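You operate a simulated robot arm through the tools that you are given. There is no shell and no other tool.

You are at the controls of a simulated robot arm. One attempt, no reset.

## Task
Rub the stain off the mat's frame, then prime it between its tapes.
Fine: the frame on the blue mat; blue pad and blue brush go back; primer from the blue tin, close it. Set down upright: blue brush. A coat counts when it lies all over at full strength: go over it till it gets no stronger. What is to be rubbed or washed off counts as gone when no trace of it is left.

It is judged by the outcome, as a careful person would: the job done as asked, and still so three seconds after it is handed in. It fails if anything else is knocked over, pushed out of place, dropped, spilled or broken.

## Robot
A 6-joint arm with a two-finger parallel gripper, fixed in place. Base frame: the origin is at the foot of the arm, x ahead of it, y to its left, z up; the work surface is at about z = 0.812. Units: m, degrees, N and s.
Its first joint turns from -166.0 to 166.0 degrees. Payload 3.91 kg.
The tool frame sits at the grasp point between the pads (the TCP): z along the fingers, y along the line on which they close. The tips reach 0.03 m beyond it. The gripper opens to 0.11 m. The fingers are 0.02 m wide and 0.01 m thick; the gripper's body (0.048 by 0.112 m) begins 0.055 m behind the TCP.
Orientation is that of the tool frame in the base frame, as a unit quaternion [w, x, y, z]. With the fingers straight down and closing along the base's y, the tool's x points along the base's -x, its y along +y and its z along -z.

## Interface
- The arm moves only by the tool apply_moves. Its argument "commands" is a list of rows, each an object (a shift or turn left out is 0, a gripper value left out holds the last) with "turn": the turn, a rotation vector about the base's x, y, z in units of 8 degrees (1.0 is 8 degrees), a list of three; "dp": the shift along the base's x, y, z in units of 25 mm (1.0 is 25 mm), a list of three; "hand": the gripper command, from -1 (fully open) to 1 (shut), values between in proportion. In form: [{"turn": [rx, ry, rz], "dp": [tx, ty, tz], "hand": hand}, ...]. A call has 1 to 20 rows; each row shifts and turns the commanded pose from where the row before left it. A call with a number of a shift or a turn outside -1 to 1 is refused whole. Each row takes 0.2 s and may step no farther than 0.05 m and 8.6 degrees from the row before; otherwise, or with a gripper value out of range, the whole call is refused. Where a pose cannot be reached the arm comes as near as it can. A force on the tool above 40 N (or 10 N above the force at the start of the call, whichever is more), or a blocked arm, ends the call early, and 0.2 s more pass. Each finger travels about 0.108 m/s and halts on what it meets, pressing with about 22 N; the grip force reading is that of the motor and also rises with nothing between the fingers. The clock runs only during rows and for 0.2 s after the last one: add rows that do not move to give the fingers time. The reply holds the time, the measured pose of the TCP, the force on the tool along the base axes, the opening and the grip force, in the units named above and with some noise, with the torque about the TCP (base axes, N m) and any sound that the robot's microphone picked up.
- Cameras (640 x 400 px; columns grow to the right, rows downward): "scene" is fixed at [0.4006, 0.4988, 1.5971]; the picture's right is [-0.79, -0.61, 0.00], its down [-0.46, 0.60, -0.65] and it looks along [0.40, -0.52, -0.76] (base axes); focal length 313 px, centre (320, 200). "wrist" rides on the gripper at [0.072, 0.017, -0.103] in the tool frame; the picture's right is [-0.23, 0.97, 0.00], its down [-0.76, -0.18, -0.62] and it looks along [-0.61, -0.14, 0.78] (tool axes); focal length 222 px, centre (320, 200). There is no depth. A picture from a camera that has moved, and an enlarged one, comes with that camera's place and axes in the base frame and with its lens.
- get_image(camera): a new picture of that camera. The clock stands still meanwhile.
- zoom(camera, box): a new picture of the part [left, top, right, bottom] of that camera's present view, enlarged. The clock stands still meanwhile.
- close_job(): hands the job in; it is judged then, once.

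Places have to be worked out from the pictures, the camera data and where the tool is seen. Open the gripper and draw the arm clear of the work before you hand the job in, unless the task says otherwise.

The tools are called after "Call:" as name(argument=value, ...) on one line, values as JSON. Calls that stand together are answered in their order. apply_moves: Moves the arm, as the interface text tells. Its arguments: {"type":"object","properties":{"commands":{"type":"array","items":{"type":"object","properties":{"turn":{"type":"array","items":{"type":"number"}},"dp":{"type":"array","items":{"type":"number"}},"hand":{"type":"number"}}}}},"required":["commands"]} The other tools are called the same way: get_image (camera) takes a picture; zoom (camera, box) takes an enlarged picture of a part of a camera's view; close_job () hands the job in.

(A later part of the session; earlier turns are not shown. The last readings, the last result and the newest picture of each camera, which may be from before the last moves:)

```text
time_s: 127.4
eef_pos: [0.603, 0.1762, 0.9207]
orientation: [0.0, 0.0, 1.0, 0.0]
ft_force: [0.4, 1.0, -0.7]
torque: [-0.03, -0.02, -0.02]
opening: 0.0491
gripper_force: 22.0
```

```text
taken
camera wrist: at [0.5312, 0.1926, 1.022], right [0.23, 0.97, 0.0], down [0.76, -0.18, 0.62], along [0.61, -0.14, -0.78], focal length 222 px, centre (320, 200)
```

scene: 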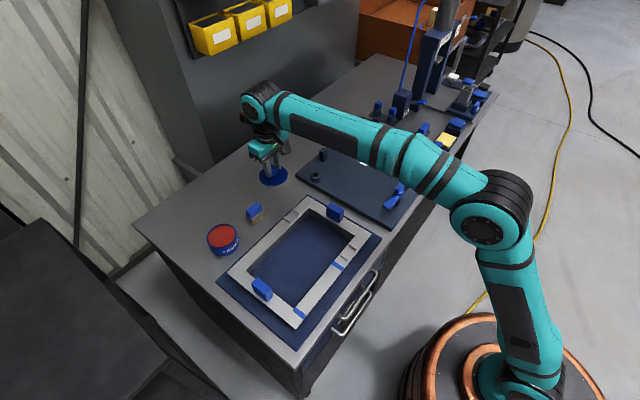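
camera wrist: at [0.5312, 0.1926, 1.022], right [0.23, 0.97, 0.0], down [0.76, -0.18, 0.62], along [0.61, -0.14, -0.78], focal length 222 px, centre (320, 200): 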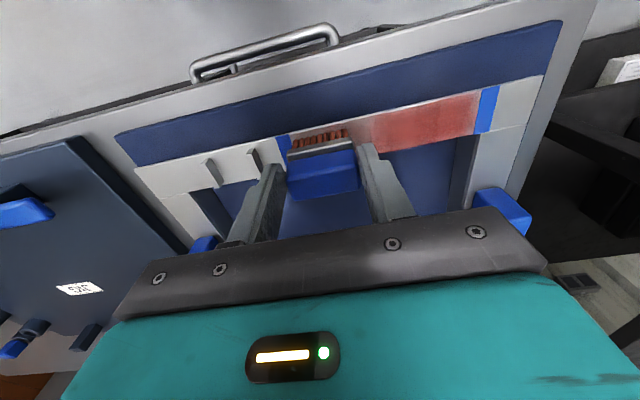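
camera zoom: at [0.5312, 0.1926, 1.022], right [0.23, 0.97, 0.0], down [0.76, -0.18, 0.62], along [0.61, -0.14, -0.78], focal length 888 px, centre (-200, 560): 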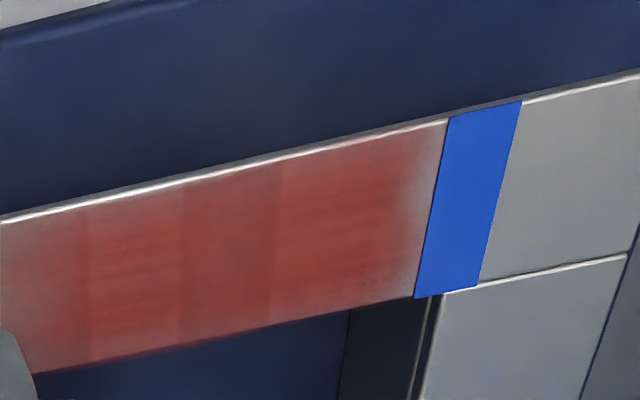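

Call:
zoom(camera="scene", box=[290, 295, 320, 325])

Call:
zoom(camera="wrist", box=[460, 70, 510, 150])

Call:
get_image(camera="scene")

```text
13.33 times, centred on (305, 310) of scene
camera zoom: at [0.4006, 0.4988, 1.5971], right [-0.79, -0.61, 0.0], down [-0.46, 0.6, -0.65], along [0.4, -0.52, -0.76], focal length 4174 px, centre (520, -1267)
```

zoom: 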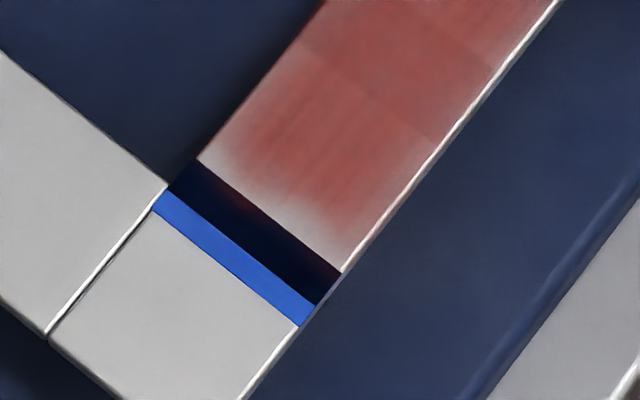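

```text
5.00 times, centred on (485, 110) of wrist
camera zoom: at [0.5312, 0.1926, 1.022], right [0.23, 0.97, 0.0], down [0.76, -0.18, 0.62], along [0.61, -0.14, -0.78], focal length 1111 px, centre (-505, 650)
```

zoom: 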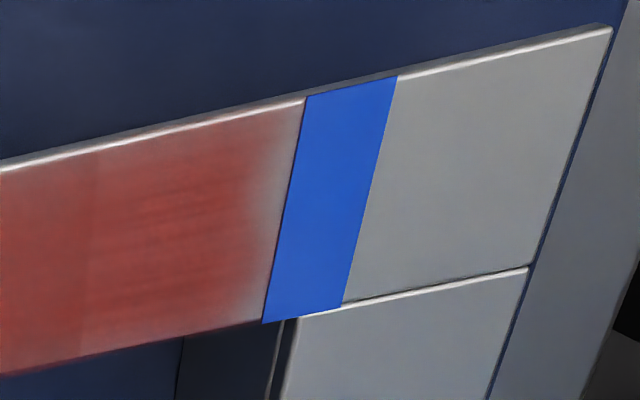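

```text
taken
```

scene: 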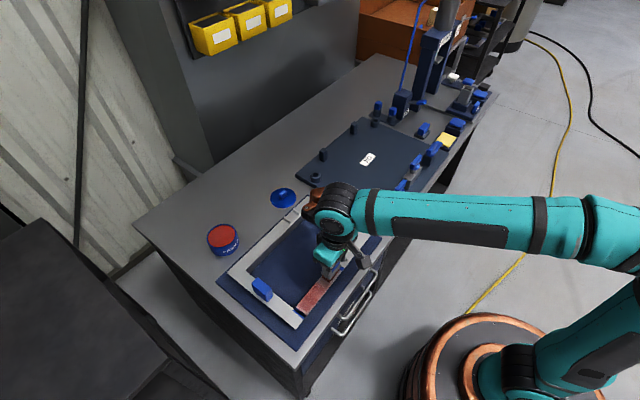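

The strip is taking primer, with soft edges near the tapes, so the bristles must slightly overlap the tapes. Contact was lost near the low end, so I'm lowering a little to restore pressure.

Call:
apply_moves(commands=[{"dp": [0, -0.16, -0.03], "hand": 1}, {"dp": [0, 0, 0]}])

Call:
apply_moves(commands=[{"dp": [0, 0, -0.03], "hand": 1}, {"dp": [0, 0, 0]}])

```text
time_s: 128.0
eef_pos: [0.6021, 0.1714, 0.9193]
orientation: [0.001, 0.0, 1.0, 0.0]
ft_force: [0.8, 1.6, 6.1]
torque: [0.03, -0.1, 0.03]
opening: 0.0492
gripper_force: 22.8
```

```text
time_s: 128.6
eef_pos: [0.6036, 0.1714, 0.9187]
orientation: [0.001, 0.0, 1.0, 0.0]
ft_force: [1.1, 3.4, 19.0]
torque: [0.11, -0.16, 0.02]
opening: 0.0494
gripper_force: 22.0
```

Call:
apply_moves(commands=[{"dp": [-0.34, 0, 0.016], "hand": 1}, {"dp": [0, 0.73, 0]}, {"dp": [0, 0.73, 0]}, {"dp": [0, 0.73, 0]}, {"dp": [0, 0.73, 0]}, {"dp": [0, 0.73, 0]}, {"dp": [0, 0.73, 0]}, {"dp": [0.56, 0, 0]}, {"dp": [0, -0.73, 0]}, {"dp": [0, -0.73, 0]}, {"dp": [0, -0.73, 0]}, {"dp": [0, -0.73, 0]}, {"dp": [0, -0.73, 0]}, {"dp": [0, -0.73, 0]}, {"dp": [0, 0, 0]}])

Call:
get_image(camera="wrist")

Call:
zoom(camera="scene", box=[285, 250, 355, 320])

```text
time_s: 131.8
eef_pos: [0.6103, 0.1716, 0.9181]
orientation: [0.001, -0.001, 1.0, -0.001]
ft_force: [-0.3, -0.1, 0.1]
torque: [-0.01, 0.02, 0.01]
opening: 0.0493
gripper_force: 22.1
```

```text
taken
camera wrist: at [0.5363, 0.1882, 1.0208], right [0.23, 0.97, 0.0], down [0.76, -0.18, 0.62], along [0.61, -0.14, -0.78], focal length 222 px, centre (320, 200)
```

wrist: 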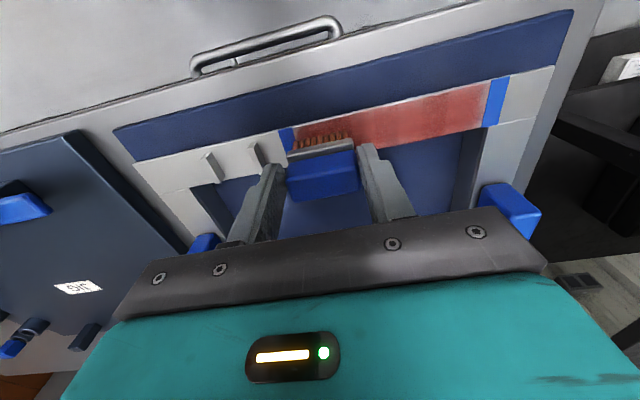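

```text
5.71 times, centred on (320, 285) of scene
camera zoom: at [0.4006, 0.4988, 1.5971], right [-0.79, -0.61, 0.0], down [-0.46, 0.6, -0.65], along [0.4, -0.52, -0.76], focal length 1789 px, centre (320, -286)
```

zoom: 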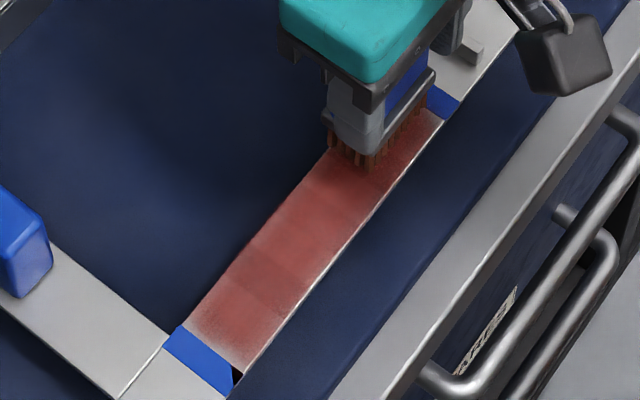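

Call:
zoom(camera="wrist", box=[250, 110, 400, 200])

Call:
zoom(camera="wrist", box=[370, 60, 530, 160])

Call:
zoom(camera="scene", box=[295, 265, 335, 320])

```text
4.27 times, centred on (325, 155) of wrist
camera zoom: at [0.5363, 0.1882, 1.0208], right [0.23, 0.97, 0.0], down [0.76, -0.18, 0.62], along [0.61, -0.14, -0.78], focal length 948 px, centre (299, 392)
```

zoom: 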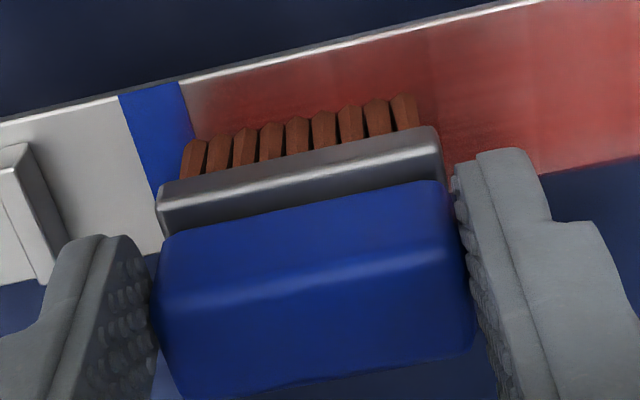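

```text
4.00 times, centred on (450, 110) of wrist
camera zoom: at [0.5363, 0.1882, 1.0208], right [0.23, 0.97, 0.0], down [0.76, -0.18, 0.62], along [0.61, -0.14, -0.78], focal length 888 px, centre (-200, 560)
```

zoom: 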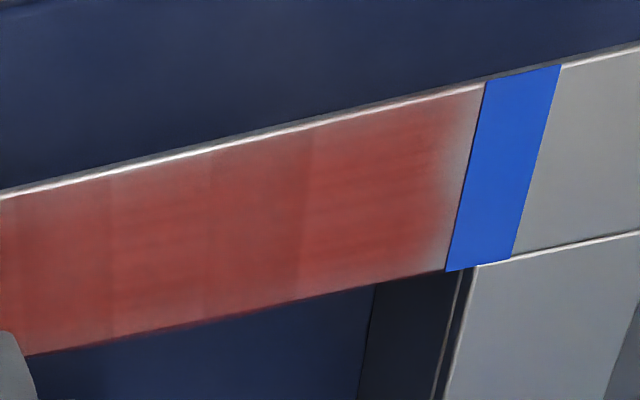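

```text
7.27 times, centred on (315, 292) of scene
camera zoom: at [0.4006, 0.4988, 1.5971], right [-0.79, -0.61, 0.0], down [-0.46, 0.6, -0.65], along [0.4, -0.52, -0.76], focal length 2277 px, centre (356, -473)
```

zoom: 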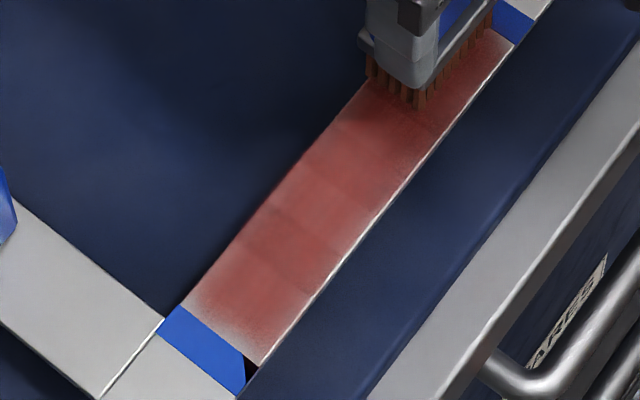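

The bristles are lightening as the load is used up, and the last few mm by the high-y tape need more. I'm restoring some pressure and making another set of passes with dwells at the ends.

Call:
apply_moves(commands=[{"dp": [0, 0, -0.03], "hand": 1}, {"dp": [0, 0, 0]}])

Call:
apply_moves(commands=[{"dp": [0, 0.73, 0], "hand": 1}, {"dp": [0, 0.73, 0]}, {"dp": [0, 0.73, 0]}, {"dp": [0, 0.73, 0]}, {"dp": [0, 0.73, 0]}, {"dp": [0, 0.73, 0]}, {"dp": [0, 0.04, 0]}, {"dp": [0, 0, 0]}])

Call:
zoom(camera="wrist", box=[250, 100, 430, 210])

```text
time_s: 132.4
eef_pos: [0.6079, 0.17, 0.919]
orientation: [0.001, 0.0, 1.0, 0.0]
ft_force: [1.6, -1.0, 8.6]
torque: [-0.04, -0.05, -0.01]
opening: 0.0492
gripper_force: 22.2
```

```text
time_s: 134.2
eef_pos: [0.6073, 0.2819, 0.9171]
orientation: [0.001, 0.0, 1.0, 0.0]
ft_force: [-1.3, -2.7, 5.5]
torque: [-0.06, 0.12, -0.06]
opening: 0.0487
gripper_force: 21.8
```

```text
3.56 times, centred on (340, 155) of wrist
camera zoom: at [0.5353, 0.2993, 1.0193], right [0.23, 0.97, 0.0], down [0.76, -0.18, 0.62], along [0.61, -0.14, -0.78], focal length 790 px, centre (249, 360)
```

zoom: 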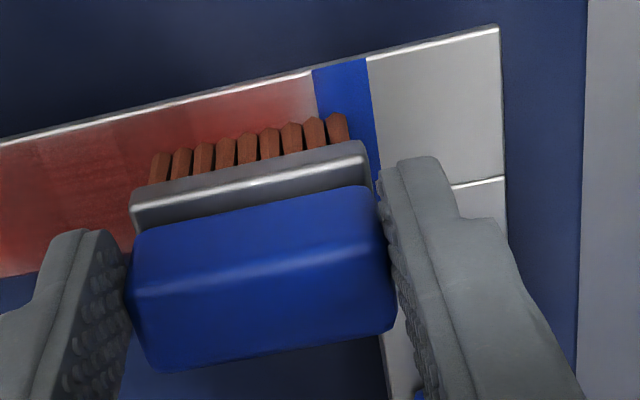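

The bristles now overlap the tape edge by about 5 mm, as needed. I'm continuing with the middle and outer lanes.

Call:
apply_moves(commands=[{"dp": [-0.26, 0, 0], "hand": 1}, {"dp": [0, -0.73, 0]}, {"dp": [0, -0.73, 0]}, {"dp": [0, -0.73, 0]}, {"dp": [0, -0.73, 0]}, {"dp": [0, -0.73, 0]}, {"dp": [0, -0.73, 0]}, {"dp": [0, -0.04, 0]}, {"dp": [-0.28, 0, 0]}, {"dp": [0, 0.73, 0]}, {"dp": [0, 0.73, 0]}, {"dp": [0, 0.73, 0]}, {"dp": [0, 0.73, 0]}, {"dp": [0, 0.73, 0]}, {"dp": [0, 0.73, 0]}, {"dp": [0, 0.04, 0]}, {"dp": [0, 0, 0]}])

Call:
zoom(camera="wrist", box=[150, 80, 430, 210])

Call:
zoom(camera="scene", box=[285, 250, 355, 320])

```text
time_s: 137.8
eef_pos: [0.5954, 0.2824, 0.9181]
orientation: [0.0, 0.0, 1.0, 0.0]
ft_force: [0.3, 0.2, -0.8]
torque: [0.02, -0.01, 0.03]
opening: 0.0493
gripper_force: 21.9
```

```text
2.29 times, centred on (290, 145) of wrist
camera zoom: at [0.5224, 0.2996, 1.0195], right [0.23, 0.97, 0.0], down [0.76, -0.18, 0.62], along [0.61, -0.14, -0.78], focal length 508 px, centre (389, 326)
```

zoom: 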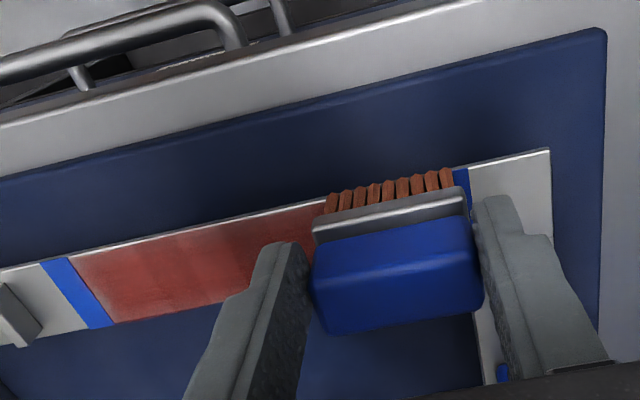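

```text
5.71 times, centred on (320, 285) of scene
camera zoom: at [0.4006, 0.4988, 1.5971], right [-0.79, -0.61, 0.0], down [-0.46, 0.6, -0.65], along [0.4, -0.52, -0.76], focal length 1789 px, centre (320, -286)
```

zoom: 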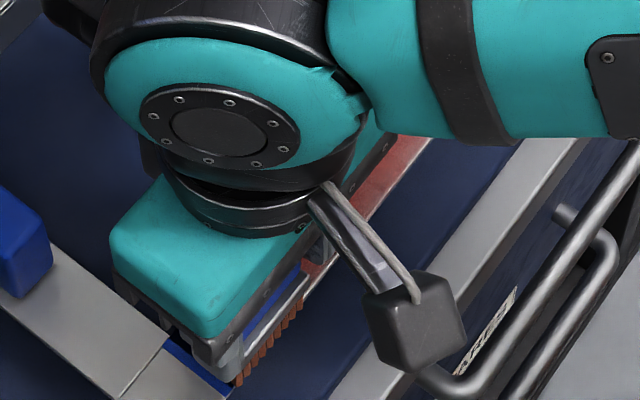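

The coat is building, but the brush is nearly spent. I'm lifting off and going back to the tin for a reload.

Call:
apply_moves(commands=[{"dp": [0, 0, 0.6], "hand": 1}, {"dp": [0, 0, 1]}, {"dp": [0, 0, 1]}, {"dp": [0.6, 0, 0.6]}, {"dp": [1, -0.04, 0]}, {"dp": [1, -0.04, 0]}, {"dp": [1, -0.04, 0]}, {"dp": [1, -0.04, 0]}, {"dp": [1, -0.04, 0]}, {"dp": [1, -0.04, 0]}, {"dp": [1, -0.04, 0]}, {"dp": [1, -0.04, 0]}, {"dp": [1, -0.04, 0]}, {"dp": [1, -0.04, 0]}, {"dp": [1, -0.04, 0]}, {"dp": [1, -0.04, 0]}, {"dp": [0.8, -0.02, -0.4]}, {"dp": [0, 0, -0.6]}, {"dp": [0, 0, 0]}, {"dp": [0, 0, 0]}])

Call:
zoom(camera="scene", box=[285, 250, 355, 320])

Call:
zoom(camera="scene", box=[185, 175, 285, 265])

Call:
zoom(camera="wrist", box=[210, 60, 430, 220])

```text
time_s: 142.0
eef_pos: [0.9311, 0.2684, 0.9704]
orientation: [0.0, -0.001, 1.0, 0.0]
ft_force: [-0.2, 0.0, -0.4]
torque: [0.04, 0.01, 0.01]
opening: 0.0487
gripper_force: 21.8
```

```text
5.71 times, centred on (320, 285) of scene
camera zoom: at [0.4006, 0.4988, 1.5971], right [-0.79, -0.61, 0.0], down [-0.46, 0.6, -0.65], along [0.4, -0.52, -0.76], focal length 1789 px, centre (320, -286)
```

zoom: 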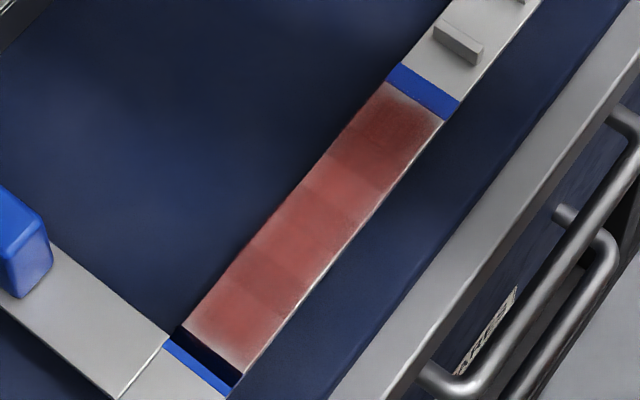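

```text
4.44 times, centred on (235, 220) of scene
camera zoom: at [0.4006, 0.4988, 1.5971], right [-0.79, -0.61, 0.0], down [-0.46, 0.6, -0.65], along [0.4, -0.52, -0.76], focal length 1391 px, centre (698, 111)
```

zoom: 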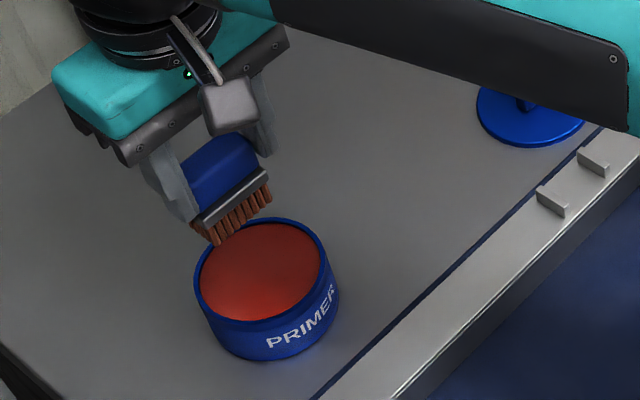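

```text
2.50 times, centred on (320, 140) of wrist
camera zoom: at [0.859, 0.2864, 1.0732], right [0.23, 0.97, 0.0], down [0.76, -0.18, 0.62], along [0.61, -0.14, -0.78], focal length 555 px, centre (320, 350)
```

zoom: 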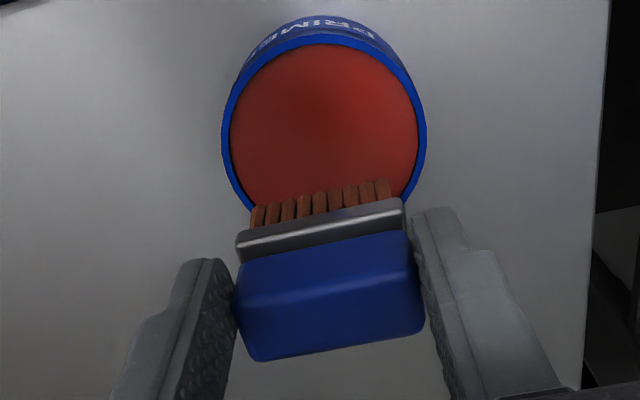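

The coat is uneven so far. I'm dipping again, gently this time, in small steps near the primer surface.

Call:
apply_moves(commands=[{"dp": [0, 0, -0.8], "hand": 1}, {"dp": [0, 0, -0.7]}, {"dp": [0, 0, -0.4]}, {"dp": [0, 0, -0.16]}, {"dp": [0, 0, 0]}])

Call:
apply_moves(commands=[{"dp": [0, 0, -0.08], "hand": 1}, {"dp": [0, 0, 0]}])

Call:
zoom(camera="scene", box=[195, 195, 265, 255])

```text
time_s: 143.2
eef_pos: [0.9306, 0.2694, 0.9202]
orientation: [0.0, 0.0, 1.0, 0.001]
ft_force: [0.7, -0.7, -0.2]
torque: [0.01, 0.02, -0.03]
opening: 0.0491
gripper_force: 22.0
```

```text
time_s: 143.8
eef_pos: [0.9311, 0.2682, 0.9182]
orientation: [-0.001, 0.0, 1.0, 0.0]
ft_force: [-0.2, -0.5, -1.1]
torque: [0.01, 0.02, -0.02]
opening: 0.049
gripper_force: 21.9
```

```text
6.67 times, centred on (230, 225) of scene
camera zoom: at [0.4006, 0.4988, 1.5971], right [-0.79, -0.61, 0.0], down [-0.46, 0.6, -0.65], along [0.4, -0.52, -0.76], focal length 2087 px, centre (920, 33)
```

zoom: 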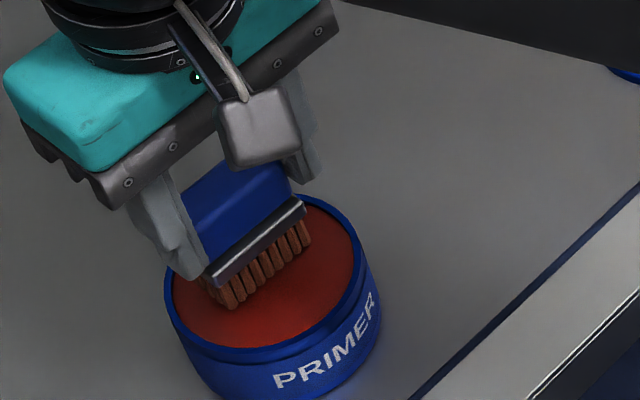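

Call:
apply_moves(commands=[{"dp": [0, 0, -0.08], "hand": 1}, {"dp": [0, 0, 0]}])

Call:
apply_moves(commands=[{"dp": [0, 0, -0.06], "hand": 1}, {"dp": [0, 0, 0]}])

Call:
apply_moves(commands=[{"dp": [0, 0, -0.06], "hand": 1}, {"dp": [0, 0, 0]}])

Call:
zoom(camera="scene", box=[195, 195, 265, 255])

```text
time_s: 144.4
eef_pos: [0.9299, 0.2694, 0.9157]
orientation: [0.0, 0.0, 1.0, 0.0]
ft_force: [0.0, -0.2, -0.5]
torque: [0.02, 0.0, 0.03]
opening: 0.049
gripper_force: 21.9
```

```text
time_s: 145.0
eef_pos: [0.9303, 0.27, 0.9154]
orientation: [0.0, 0.0, 1.0, -0.001]
ft_force: [-0.3, 0.6, -0.7]
torque: [0.0, 0.04, 0.01]
opening: 0.0491
gripper_force: 21.8
```

```text
time_s: 145.6
eef_pos: [0.931, 0.2683, 0.9136]
orientation: [0.0, -0.001, 1.0, 0.0]
ft_force: [0.2, -0.4, -0.6]
torque: [-0.02, -0.01, 0.0]
opening: 0.0492
gripper_force: 22.0
```

```text
6.67 times, centred on (230, 225) of scene
camera zoom: at [0.4006, 0.4988, 1.5971], right [-0.79, -0.61, 0.0], down [-0.46, 0.6, -0.65], along [0.4, -0.52, -0.76], focal length 2087 px, centre (920, 33)
```

zoom: 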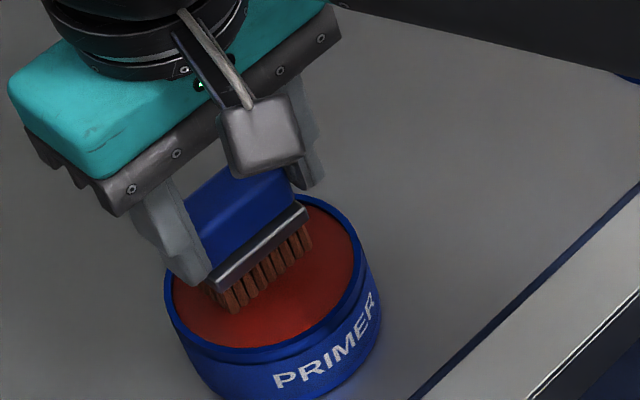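

Call:
apply_moves(commands=[{"dp": [0, 0, -0.06], "hand": 1}, {"dp": [0, 0, 0]}])

Call:
apply_moves(commands=[{"dp": [0, 0, -0.05], "hand": 1}, {"dp": [0, 0, 0]}])

Call:
apply_moves(commands=[{"dp": [0, 0, -0.05], "hand": 1}, {"dp": [0, 0, 0]}])

Call:
zoom(camera="scene", box=[195, 195, 265, 255])

```text
time_s: 146.2
eef_pos: [0.931, 0.27, 0.9126]
orientation: [0.001, -0.001, 1.0, 0.0]
ft_force: [3.2, 1.7, 11.2]
torque: [0.09, -0.16, -0.01]
opening: 0.0488
gripper_force: 22.2
```

```text
time_s: 146.8
eef_pos: [0.93, 0.2689, 0.9123]
orientation: [0.0, 0.0, 1.0, 0.0]
ft_force: [2.0, 1.3, 19.3]
torque: [0.0, -0.13, -0.02]
opening: 0.0493
gripper_force: 22.5
```

```text
time_s: 147.4
eef_pos: [0.9309, 0.2684, 0.91]
orientation: [0.001, -0.001, 1.0, 0.0]
ft_force: [0.5, -2.1, 17.5]
torque: [-0.04, -0.06, 0.02]
opening: 0.0492
gripper_force: 22.2
```

```text
6.67 times, centred on (230, 225) of scene
camera zoom: at [0.4006, 0.4988, 1.5971], right [-0.79, -0.61, 0.0], down [-0.46, 0.6, -0.65], along [0.4, -0.52, -0.76], focal length 2087 px, centre (920, 33)
```

zoom: 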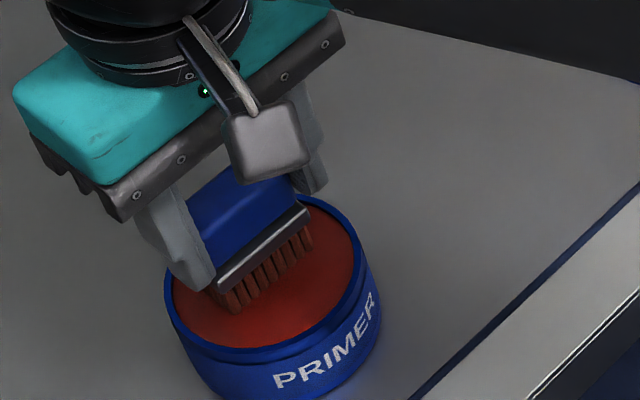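

The bristles are deep red again. I'm lifting and heading back to the strip.

Call:
apply_moves(commands=[{"dp": [0, 0, 0.3], "hand": 1}, {"dp": [0, 0, 0.6]}, {"dp": [0, 0, 0.9]}, {"dp": [0, 0, 0.9]}, {"dp": [-0.8, -0.1, 0.5]}, {"dp": [-1, -0.1, 0]}, {"dp": [-1, -0.1, 0]}, {"dp": [-1, -0.1, 0]}, {"dp": [-1, -0.1, 0]}, {"dp": [-1, -0.1, 0]}, {"dp": [-1, -0.1, 0]}, {"dp": [-1, -0.1, 0]}, {"dp": [-1, -0.1, 0]}, {"dp": [-1, -0.1, 0]}, {"dp": [-1, -0.1, 0]}, {"dp": [-1, -0.1, 0]}, {"dp": [-1, -0.1, 0]}, {"dp": [-0.4, -0.1, 0]}, {"dp": [0, 0, -0.6]}, {"dp": [0, 0, -0.6]}])

Call:
get_image(camera="wrist")

Call:
zoom(camera="scene", box=[185, 175, 345, 325])

```text
time_s: 151.6
eef_pos: [0.6006, 0.2345, 0.9603]
orientation: [0.0, 0.0, 1.0, -0.001]
ft_force: [-0.3, 1.3, -0.7]
torque: [-0.02, -0.02, 0.0]
opening: 0.0492
gripper_force: 22.1
```

```text
taken
camera wrist: at [0.5274, 0.2515, 1.062], right [0.23, 0.97, 0.0], down [0.76, -0.18, 0.62], along [0.61, -0.14, -0.78], focal length 222 px, centre (320, 200)
```

wrist: 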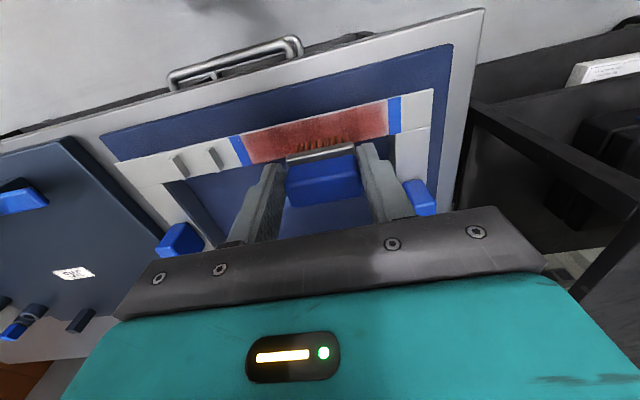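

```text
2.67 times, centred on (265, 250) of scene
camera zoom: at [0.4006, 0.4988, 1.5971], right [-0.79, -0.61, 0.0], down [-0.46, 0.6, -0.65], along [0.4, -0.52, -0.76], focal length 835 px, centre (467, 67)
```

zoom: 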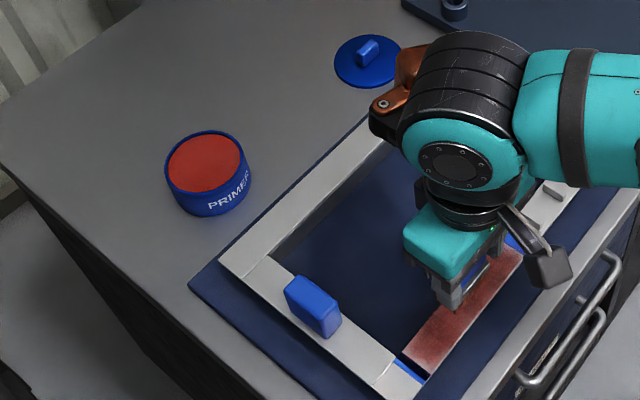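

No drips seen. I'm zooming on the coat, then lowering to contact in the middle lane.

Call:
zoom(camera="wrist", box=[220, 80, 420, 210])

Call:
apply_moves(commands=[{"dp": [0, 0, -0.8], "hand": 1}, {"dp": [0, 0, -0.6]}, {"dp": [0, 0, -0.2]}, {"dp": [0, 0, -0.08]}, {"dp": [0, 0, 0]}])

```text
3.08 times, centred on (320, 145) of wrist
camera zoom: at [0.5274, 0.2515, 1.062], right [0.23, 0.97, 0.0], down [0.76, -0.18, 0.62], along [0.61, -0.14, -0.78], focal length 684 px, centre (320, 369)
```

zoom: 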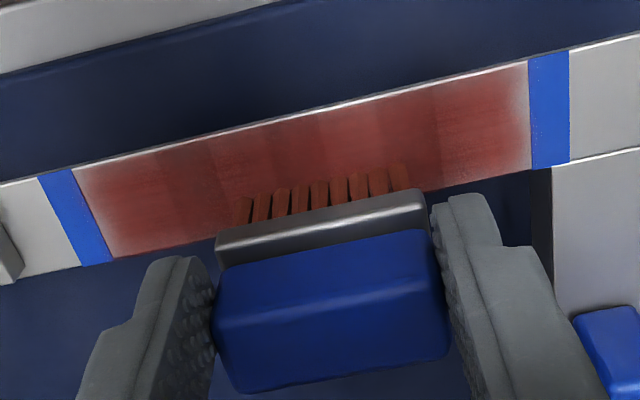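

```text
time_s: 152.8
eef_pos: [0.6007, 0.2354, 0.9188]
orientation: [0.0, 0.0, 1.0, 0.0]
ft_force: [-0.4, -0.1, -0.7]
torque: [0.01, 0.01, 0.0]
opening: 0.0489
gripper_force: 21.8
```

Call:
apply_moves(commands=[{"dp": [0, 0, -0.05], "hand": 1}, {"dp": [0, 0, 0]}])

Call:
apply_moves(commands=[{"dp": [0, 0, -0.05], "hand": 1}, {"dp": [0, 0, 0]}])

Call:
apply_moves(commands=[{"dp": [0, 0, -0.04], "hand": 1}, {"dp": [0, 0, 0]}])

```text
time_s: 153.4
eef_pos: [0.6017, 0.2342, 0.9167]
orientation: [-0.001, 0.0, 1.0, 0.0]
ft_force: [0.4, -0.5, -1.2]
torque: [-0.02, -0.01, -0.01]
opening: 0.0492
gripper_force: 22.0
```

```text
time_s: 154.0
eef_pos: [0.602, 0.2342, 0.9148]
orientation: [-0.001, 0.0, 1.0, 0.0]
ft_force: [-0.1, 0.1, -0.1]
torque: [0.02, 0.02, -0.04]
opening: 0.0489
gripper_force: 21.7
```

```text
time_s: 154.6
eef_pos: [0.6023, 0.2345, 0.9141]
orientation: [0.001, -0.001, 1.0, 0.0]
ft_force: [-0.3, -0.4, -0.8]
torque: [-0.04, -0.01, 0.0]
opening: 0.0491
gripper_force: 22.3
```

Call:
apply_moves(commands=[{"dp": [0, 0, -0.05], "hand": 1}, {"dp": [0, 0, 0]}])

Call:
apply_moves(commands=[{"dp": [0, 0, -0.04], "hand": 1}, {"dp": [0, 0, 0]}])

```text
time_s: 155.2
eef_pos: [0.5999, 0.2354, 0.9135]
orientation: [0.0, 0.0, 1.0, 0.0]
ft_force: [1.0, 0.1, 1.4]
torque: [0.01, -0.02, 0.03]
opening: 0.049
gripper_force: 22.3
```

```text
time_s: 155.8
eef_pos: [0.6003, 0.2347, 0.9133]
orientation: [0.001, -0.001, 1.0, 0.0]
ft_force: [0.9, 0.1, 15.0]
torque: [-0.04, -0.2, -0.01]
opening: 0.0491
gripper_force: 22.4
```

Contact is firm. I'm running a full set of strokes on the middle and outer lanes, then inner and middle.

Call:
apply_moves(commands=[{"dp": [0, 0.62, 0.008], "hand": 1}, {"dp": [0, 0.62, 0]}, {"dp": [0, 0.61, 0]}, {"dp": [0, 0, 0]}, {"dp": [0, -0.74, 0]}, {"dp": [0, -0.74, 0]}, {"dp": [0, -0.74, 0]}, {"dp": [0, -0.74, 0]}, {"dp": [0, -0.74, 0]}, {"dp": [0, -0.74, 0]}, {"dp": [0, 0, 0]}, {"dp": [-0.26, 0, 0]}, {"dp": [0, 0.74, 0]}, {"dp": [0, 0.74, 0]}, {"dp": [0, 0.74, 0]}, {"dp": [0, 0.74, 0]}, {"dp": [0, 0.74, 0]}, {"dp": [0, 0.74, 0]}, {"dp": [0, 0, 0]}])

Call:
apply_moves(commands=[{"dp": [0.54, 0, 0], "hand": 1}, {"dp": [0, -0.74, 0]}, {"dp": [0, -0.74, 0]}, {"dp": [0, -0.74, 0]}, {"dp": [0, -0.74, 0]}, {"dp": [0, -0.74, 0]}, {"dp": [0, -0.74, 0]}, {"dp": [0, 0, 0]}])

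Call:
zoom(camera="scene", box=[285, 250, 355, 320])

Call:
zoom(camera="wrist", box=[250, 60, 520, 200])

```text
time_s: 159.8
eef_pos: [0.5938, 0.2808, 0.9117]
orientation: [0.0, 0.0, 1.0, 0.0]
ft_force: [0.0, -0.5, 0.0]
torque: [0.0, 0.01, 0.01]
opening: 0.0491
gripper_force: 21.8
```

```text
time_s: 161.6
eef_pos: [0.606, 0.1679, 0.9137]
orientation: [0.0, 0.0, 1.0, 0.0]
ft_force: [-0.3, 0.6, -0.1]
torque: [0.01, 0.02, -0.01]
opening: 0.0491
gripper_force: 21.4
```

```text
5.71 times, centred on (320, 285) of scene
camera zoom: at [0.4006, 0.4988, 1.5971], right [-0.79, -0.61, 0.0], down [-0.46, 0.6, -0.65], along [0.4, -0.52, -0.76], focal length 1789 px, centre (320, -286)
```

zoom: 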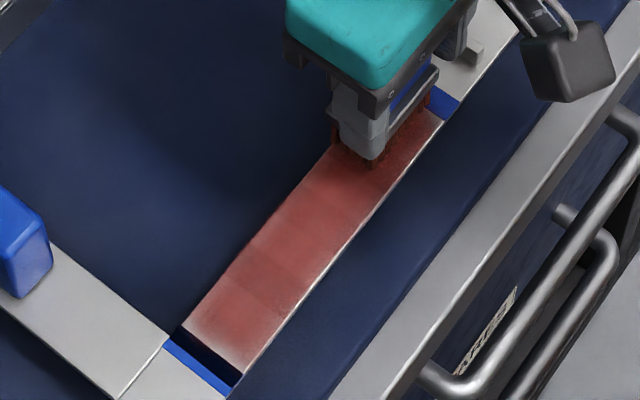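

```text
2.37 times, centred on (385, 130) of wrist
camera zoom: at [0.5351, 0.1863, 1.0148], right [0.23, 0.97, 0.0], down [0.76, -0.18, 0.62], along [0.61, -0.14, -0.78], focal length 526 px, centre (166, 366)
```

zoom: 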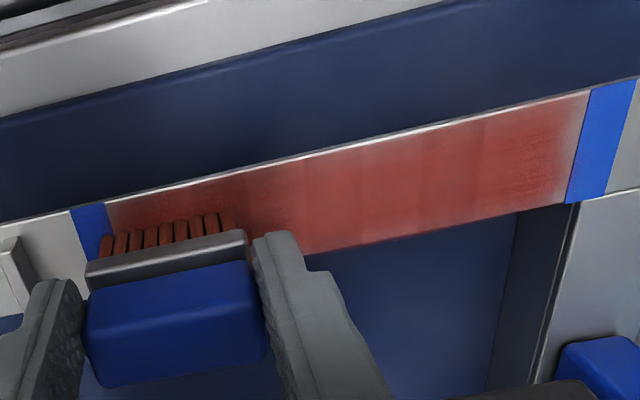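

Pressure drops to zero along the strokes, so the coat isn't even yet. I'm re-establishing contact here and stroking in shorter runs with force checks.

Call:
apply_moves(commands=[{"dp": [0, 0, -0.04], "hand": 1}, {"dp": [0, 0, 0]}])

Call:
apply_moves(commands=[{"dp": [0, 0.6, 0], "hand": 1}, {"dp": [0, 0.6, 0]}, {"dp": [0, 0.6, 0]}])

Call:
apply_moves(commands=[{"dp": [0, 0.6, 0], "hand": 1}, {"dp": [0, 0.6, 0]}, {"dp": [0, 0.6, 0]}, {"dp": [0, 0.6, 0]}])

```text
time_s: 162.2
eef_pos: [0.6081, 0.1686, 0.9117]
orientation: [0.001, -0.001, 1.0, -0.001]
ft_force: [0.4, -0.6, 4.6]
torque: [0.01, -0.01, -0.01]
opening: 0.049
gripper_force: 22.2
```

```text
time_s: 163.0
eef_pos: [0.6071, 0.2149, 0.9126]
orientation: [0.0, 0.0, 1.0, 0.0]
ft_force: [0.0, -0.8, -0.7]
torque: [0.01, 0.0, -0.02]
opening: 0.0491
gripper_force: 21.6
```

```text
time_s: 164.0
eef_pos: [0.6056, 0.2734, 0.9115]
orientation: [0.001, 0.0, 1.0, -0.001]
ft_force: [1.0, -4.9, 16.4]
torque: [-0.22, -0.09, -0.04]
opening: 0.0493
gripper_force: 21.3
```

Force is 16 N here, near the high-y end. I'm working this end area across all three lanes now with short strokes.

Call:
apply_moves(commands=[{"dp": [0, 0.32, 0], "hand": 1}, {"dp": [0, 0, 0]}, {"dp": [0, -0.6, 0]}, {"dp": [0, -0.6, 0]}, {"dp": [-0.26, 0, 0]}, {"dp": [0, 0.6, 0]}, {"dp": [0, 0.6, 0]}, {"dp": [0, 0, 0]}, {"dp": [0, -0.6, 0]}, {"dp": [0, -0.6, 0]}, {"dp": [-0.26, 0, 0]}, {"dp": [0, 0.6, 0]}, {"dp": [0, 0.6, 0]}, {"dp": [0, 0, 0]}, {"dp": [0, -0.6, 0]}, {"dp": [0, -0.6, 0]}])

Call:
zoom(camera="wrist", box=[200, 60, 440, 200])

```text
time_s: 167.4
eef_pos: [0.594, 0.2526, 0.9111]
orientation: [0.0, 0.001, 1.0, 0.0]
ft_force: [0.2, 0.4, -1.2]
torque: [-0.01, 0.04, 0.0]
opening: 0.0492
gripper_force: 22.8
```

```text
2.67 times, centred on (320, 130) of wrist
camera zoom: at [0.5223, 0.27, 1.0144], right [0.23, 0.97, 0.0], down [0.76, -0.18, 0.62], along [0.61, -0.14, -0.78], focal length 592 px, centre (320, 387)
```

zoom: 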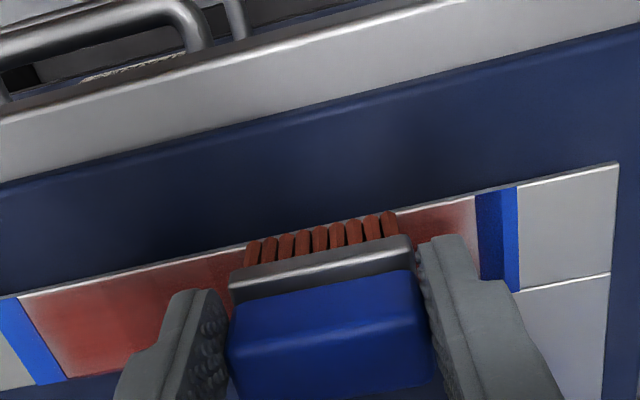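

The tape itself may be lifting the bristles when they overlap it, leaving a fade at its edge. I'll limit the ends to just short of the tape (y≈0.2755 and 0.1755) and restore the pressure.

Call:
apply_moves(commands=[{"dp": [0.04, 0.4, -0.03], "hand": 1}, {"dp": [0, 0, 0]}])

Call:
apply_moves(commands=[{"dp": [0, 0.4, -0.02], "hand": 1}, {"dp": [0, 0, 0]}])

Call:
zoom(camera="wrist", box=[250, 80, 430, 190])

```text
time_s: 168.0
eef_pos: [0.5961, 0.2636, 0.9115]
orientation: [0.001, 0.0, 1.0, 0.0]
ft_force: [-0.4, -1.8, 11.7]
torque: [-0.17, -0.01, 0.01]
opening: 0.0491
gripper_force: 22.2
```

```text
time_s: 168.6
eef_pos: [0.5954, 0.2726, 0.911]
orientation: [0.001, 0.0, 1.0, 0.0]
ft_force: [1.1, -5.8, 17.2]
torque: [-0.2, -0.27, -0.05]
opening: 0.0488
gripper_force: 21.9
```

```text
3.56 times, centred on (340, 135) of wrist
camera zoom: at [0.523, 0.2901, 1.0124], right [0.23, 0.97, 0.0], down [0.76, -0.18, 0.62], along [0.61, -0.14, -0.78], focal length 790 px, centre (249, 431)
```

zoom: 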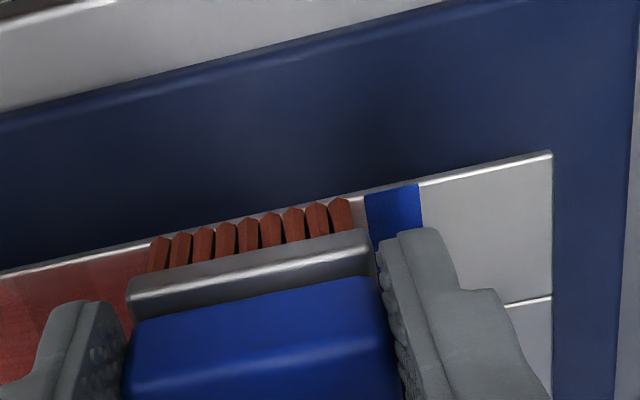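

Call:
apply_moves(commands=[{"dp": [0, 0.11, 0], "hand": 1}, {"dp": [0, 0, 0]}, {"dp": [0, -0.5, 0]}, {"dp": [0, -0.5, 0]}, {"dp": [0, 0.5, 0]}, {"dp": [0, 0.5, 0]}, {"dp": [0.26, 0, 0]}, {"dp": [0, -0.5, 0]}, {"dp": [0, -0.5, 0]}, {"dp": [0, 0.5, 0]}, {"dp": [0, 0.5, 0]}, {"dp": [0.26, 0, 0]}, {"dp": [0, -0.5, 0]}, {"dp": [0, -0.5, 0]}, {"dp": [0, 0.5, 0]}, {"dp": [0, 0.5, 0]}, {"dp": [0, 0, 0]}])

Call:
apply_moves(commands=[{"dp": [0, -0.6, 0], "hand": 1}, {"dp": [0, -0.6, 0]}, {"dp": [0, -0.6, 0]}, {"dp": [0, -0.6, 0]}, {"dp": [0, -0.6, 0]}])

Call:
zoom(camera="wrist", box=[250, 60, 520, 200])

Call:
zoom(camera="scene", box=[285, 250, 355, 320])

```text
time_s: 172.2
eef_pos: [0.6079, 0.2756, 0.9099]
orientation: [0.001, 0.0, 1.0, 0.0]
ft_force: [0.0, -0.4, -1.1]
torque: [0.02, 0.02, 0.01]
opening: 0.0491
gripper_force: 22.1
```

```text
time_s: 173.4
eef_pos: [0.6094, 0.2017, 0.9101]
orientation: [0.001, 0.0, 1.0, 0.0]
ft_force: [0.0, 2.7, 11.2]
torque: [0.16, 0.07, 0.0]
opening: 0.049
gripper_force: 22.2
```

```text
2.37 times, centred on (385, 130) of wrist
camera zoom: at [0.5361, 0.218, 1.0115], right [0.23, 0.97, 0.0], down [0.76, -0.18, 0.62], along [0.61, -0.14, -0.78], focal length 526 px, centre (166, 366)
```

zoom: 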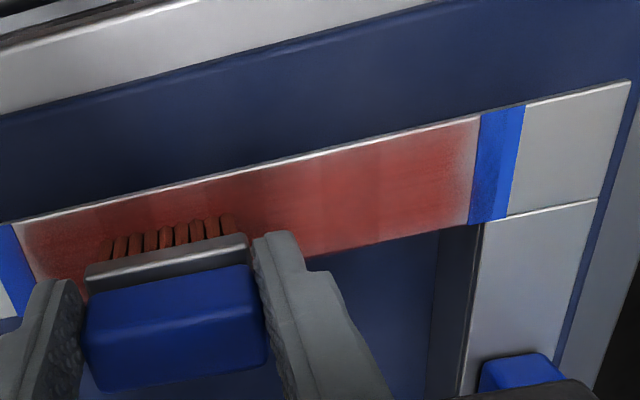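

```text
5.71 times, centred on (320, 285) of scene
camera zoom: at [0.4006, 0.4988, 1.5971], right [-0.79, -0.61, 0.0], down [-0.46, 0.6, -0.65], along [0.4, -0.52, -0.76], focal length 1789 px, centre (320, -286)
```

zoom: 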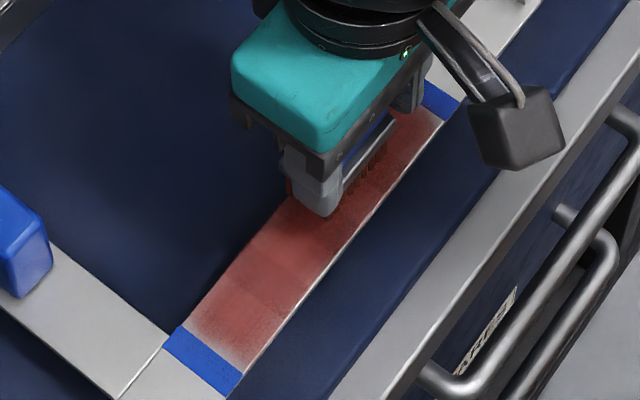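

Call:
zoom(camera="wrist", box=[370, 90, 480, 170])

Call:
zoom(camera="scene", box=[292, 284, 332, 319])

Call:
zoom(camera="wrist", box=[250, 130, 370, 210])

```text
5.00 times, centred on (425, 130) of wrist
camera zoom: at [0.5361, 0.218, 1.0115], right [0.23, 0.97, 0.0], down [0.76, -0.18, 0.62], along [0.61, -0.14, -0.78], focal length 1111 px, centre (-205, 550)
```

zoom: 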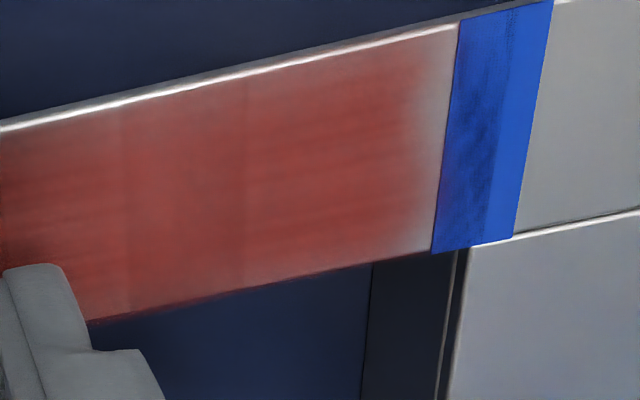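

```text
11.43 times, centred on (312, 302) of scene
camera zoom: at [0.4006, 0.4988, 1.5971], right [-0.79, -0.61, 0.0], down [-0.46, 0.6, -0.65], along [0.4, -0.52, -0.76], focal length 3578 px, centre (411, -960)
```

zoom: 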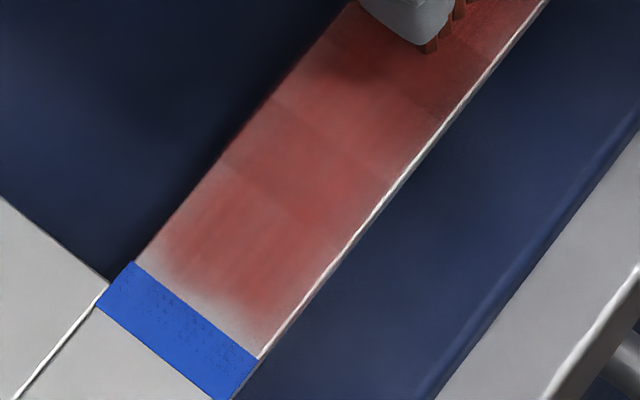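

```text
5.00 times, centred on (310, 170) of wrist
camera zoom: at [0.5361, 0.218, 1.0115], right [0.23, 0.97, 0.0], down [0.76, -0.18, 0.62], along [0.61, -0.14, -0.78], focal length 1111 px, centre (370, 350)
```

zoom: 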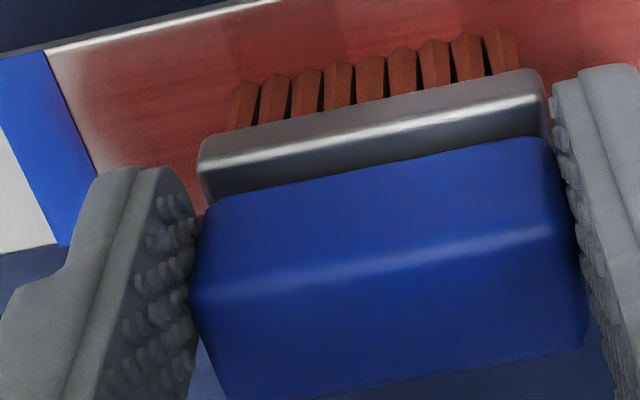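

The paint appears in bands of differing strength with a feathered border. I'll keep doing systematic full-length passes in each lane and compare strength afterward.

Call:
apply_moves(commands=[{"dp": [0, -0.52, 0], "hand": 1}, {"dp": [0, -0.52, 0]}, {"dp": [0, 0, 0]}, {"dp": [0, 0.5, 0]}, {"dp": [0, 0.5, 0]}, {"dp": [0, 0.5, 0]}, {"dp": [0, 0.5, 0]}, {"dp": [0, 0.5, 0]}, {"dp": [0, 0.5, 0]}, {"dp": [0, 0.5, 0]}, {"dp": [0, 0.5, 0]}, {"dp": [-0.28, 0, 0]}, {"dp": [0, -0.5, 0]}, {"dp": [0, -0.5, 0]}, {"dp": [0, -0.5, 0]}, {"dp": [0, -0.5, 0]}, {"dp": [0, -0.5, 0]}, {"dp": [0, -0.5, 0]}, {"dp": [0, -0.5, 0]}, {"dp": [0, -0.5, 0]}])

Call:
apply_moves(commands=[{"dp": [-0.28, 0, 0], "hand": 1}, {"dp": [0, 0.5, 0]}, {"dp": [0, 0.5, 0]}, {"dp": [0, 0.5, 0]}, {"dp": [0, 0.5, 0]}, {"dp": [0, 0.5, 0]}, {"dp": [0, 0.5, 0]}, {"dp": [0, 0.5, 0]}, {"dp": [0, 0.5, 0]}, {"dp": [0.28, 0, 0]}, {"dp": [0, -0.5, 0]}, {"dp": [0, -0.5, 0]}, {"dp": [0, -0.5, 0]}, {"dp": [0, -0.5, 0]}, {"dp": [0, -0.5, 0]}, {"dp": [0, -0.5, 0]}, {"dp": [0, -0.5, 0]}, {"dp": [0, -0.5, 0]}, {"dp": [0, 0, 0]}])

Call:
zoom(camera="scene", box=[285, 250, 355, 320])

Call:
zoom(camera="wrist", box=[250, 60, 520, 200])

```text
time_s: 177.6
eef_pos: [0.5998, 0.1738, 0.9105]
orientation: [0.0, 0.0, 1.0, 0.0]
ft_force: [-0.2, 0.5, -0.7]
torque: [-0.01, 0.02, 0.04]
opening: 0.0493
gripper_force: 22.1
```

```text
time_s: 181.6
eef_pos: [0.6019, 0.1738, 0.9101]
orientation: [0.0, 0.0, 1.0, 0.0]
ft_force: [-0.1, 0.0, 0.1]
torque: [-0.02, 0.01, 0.01]
opening: 0.049
gripper_force: 21.9
```

```text
5.71 times, centred on (320, 285) of scene
camera zoom: at [0.4006, 0.4988, 1.5971], right [-0.79, -0.61, 0.0], down [-0.46, 0.6, -0.65], along [0.4, -0.52, -0.76], focal length 1789 px, centre (320, -286)
```

zoom: 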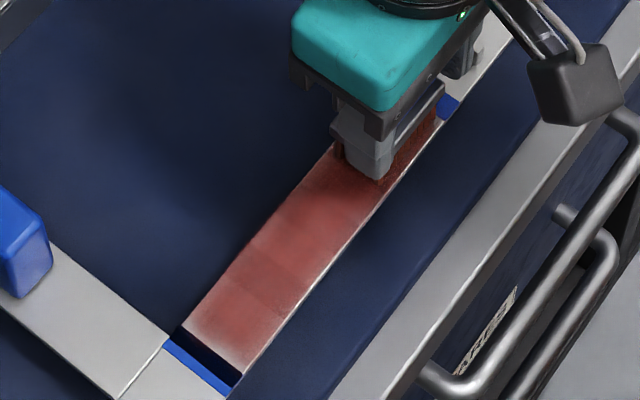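

```text
2.37 times, centred on (385, 130) of wrist
camera zoom: at [0.5285, 0.191, 1.012], right [0.23, 0.97, 0.0], down [0.76, -0.18, 0.62], along [0.61, -0.14, -0.78], focal length 526 px, centre (166, 366)
```

zoom: 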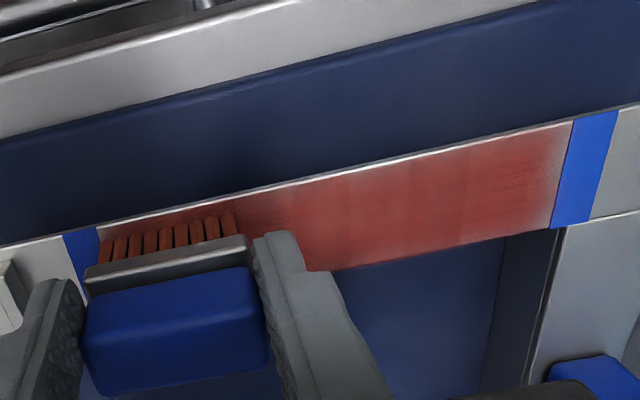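

Force is zero again at this depth, so those passes may have deposited little. I'm lowering 0.8 mm and stroking while checking the force at several points.

Call:
apply_moves(commands=[{"dp": [0, 0.08, -0.03], "hand": 1}, {"dp": [0, 0, 0]}])

Call:
apply_moves(commands=[{"dp": [0, 0.5, 0], "hand": 1}, {"dp": [0, 0.5, 0]}])

Call:
apply_moves(commands=[{"dp": [0, 0.5, 0], "hand": 1}, {"dp": [0, 0.5, 0]}])

Call:
apply_moves(commands=[{"dp": [0, 0.5, 0], "hand": 1}, {"dp": [0, 0.5, 0]}])

Call:
apply_moves(commands=[{"dp": [0, 0.5, 0], "hand": 1}, {"dp": [0, 0.5, 0]}])

```text
time_s: 182.2
eef_pos: [0.6011, 0.176, 0.9098]
orientation: [0.001, 0.001, 1.0, 0.0]
ft_force: [-0.9, -0.1, 0.2]
torque: [0.0, 0.02, 0.0]
opening: 0.0492
gripper_force: 21.7
```

```text
time_s: 182.8
eef_pos: [0.6008, 0.2015, 0.9094]
orientation: [0.0, 0.001, 1.0, 0.001]
ft_force: [-0.8, -0.4, 0.0]
torque: [-0.01, -0.02, -0.01]
opening: 0.0492
gripper_force: 22.0
```

```text
time_s: 183.4
eef_pos: [0.602, 0.2266, 0.9105]
orientation: [0.001, 0.0, 1.0, 0.0]
ft_force: [0.7, -0.6, -0.3]
torque: [-0.05, -0.02, 0.0]
opening: 0.0492
gripper_force: 22.1
```

```text
time_s: 184.0
eef_pos: [0.6019, 0.2506, 0.9089]
orientation: [-0.001, 0.0, 1.0, -0.001]
ft_force: [0.1, 0.6, -0.3]
torque: [-0.03, -0.02, -0.02]
opening: 0.0491
gripper_force: 22.0
```

```text
time_s: 184.6
eef_pos: [0.6002, 0.2775, 0.9092]
orientation: [0.0, 0.0, 1.0, 0.0]
ft_force: [1.1, 0.4, -1.1]
torque: [0.01, 0.0, 0.0]
opening: 0.0492
gripper_force: 22.1
```

No contact all along, so the brush had crept up. I'm lowering in 1 mm steps until contact returns.

Call:
apply_moves(commands=[{"dp": [0, -0.06, -0.04], "hand": 1}, {"dp": [0, 0, 0]}])

Call:
apply_moves(commands=[{"dp": [0, 0, -0.03], "hand": 1}, {"dp": [0, 0, 0]}])

Call:
zoom(camera="wrist", box=[200, 60, 440, 200])

```text
time_s: 185.2
eef_pos: [0.6, 0.275, 0.908]
orientation: [0.0, -0.001, 1.0, 0.0]
ft_force: [0.0, 0.2, -0.9]
torque: [-0.01, 0.0, 0.03]
opening: 0.0492
gripper_force: 22.3
```

```text
time_s: 185.8
eef_pos: [0.6006, 0.2757, 0.9081]
orientation: [0.001, 0.0, 1.0, 0.001]
ft_force: [-0.9, 1.0, 5.2]
torque: [0.07, 0.07, -0.01]
opening: 0.0491
gripper_force: 22.0
```

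```text
2.67 times, centred on (320, 130) of wrist
camera zoom: at [0.5285, 0.292, 1.0105], right [0.23, 0.97, 0.0], down [0.76, -0.18, 0.62], along [0.61, -0.14, -0.78], focal length 592 px, centre (320, 387)
```

zoom: 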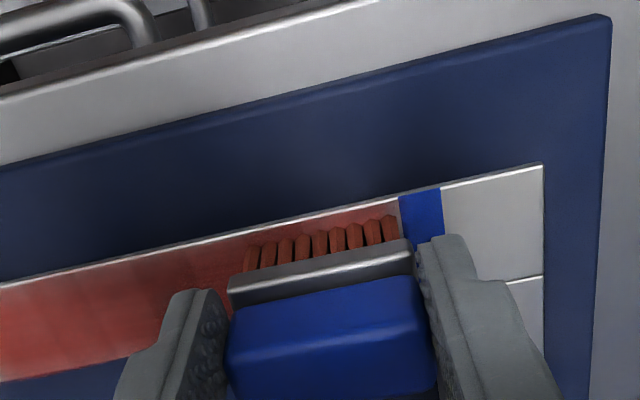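

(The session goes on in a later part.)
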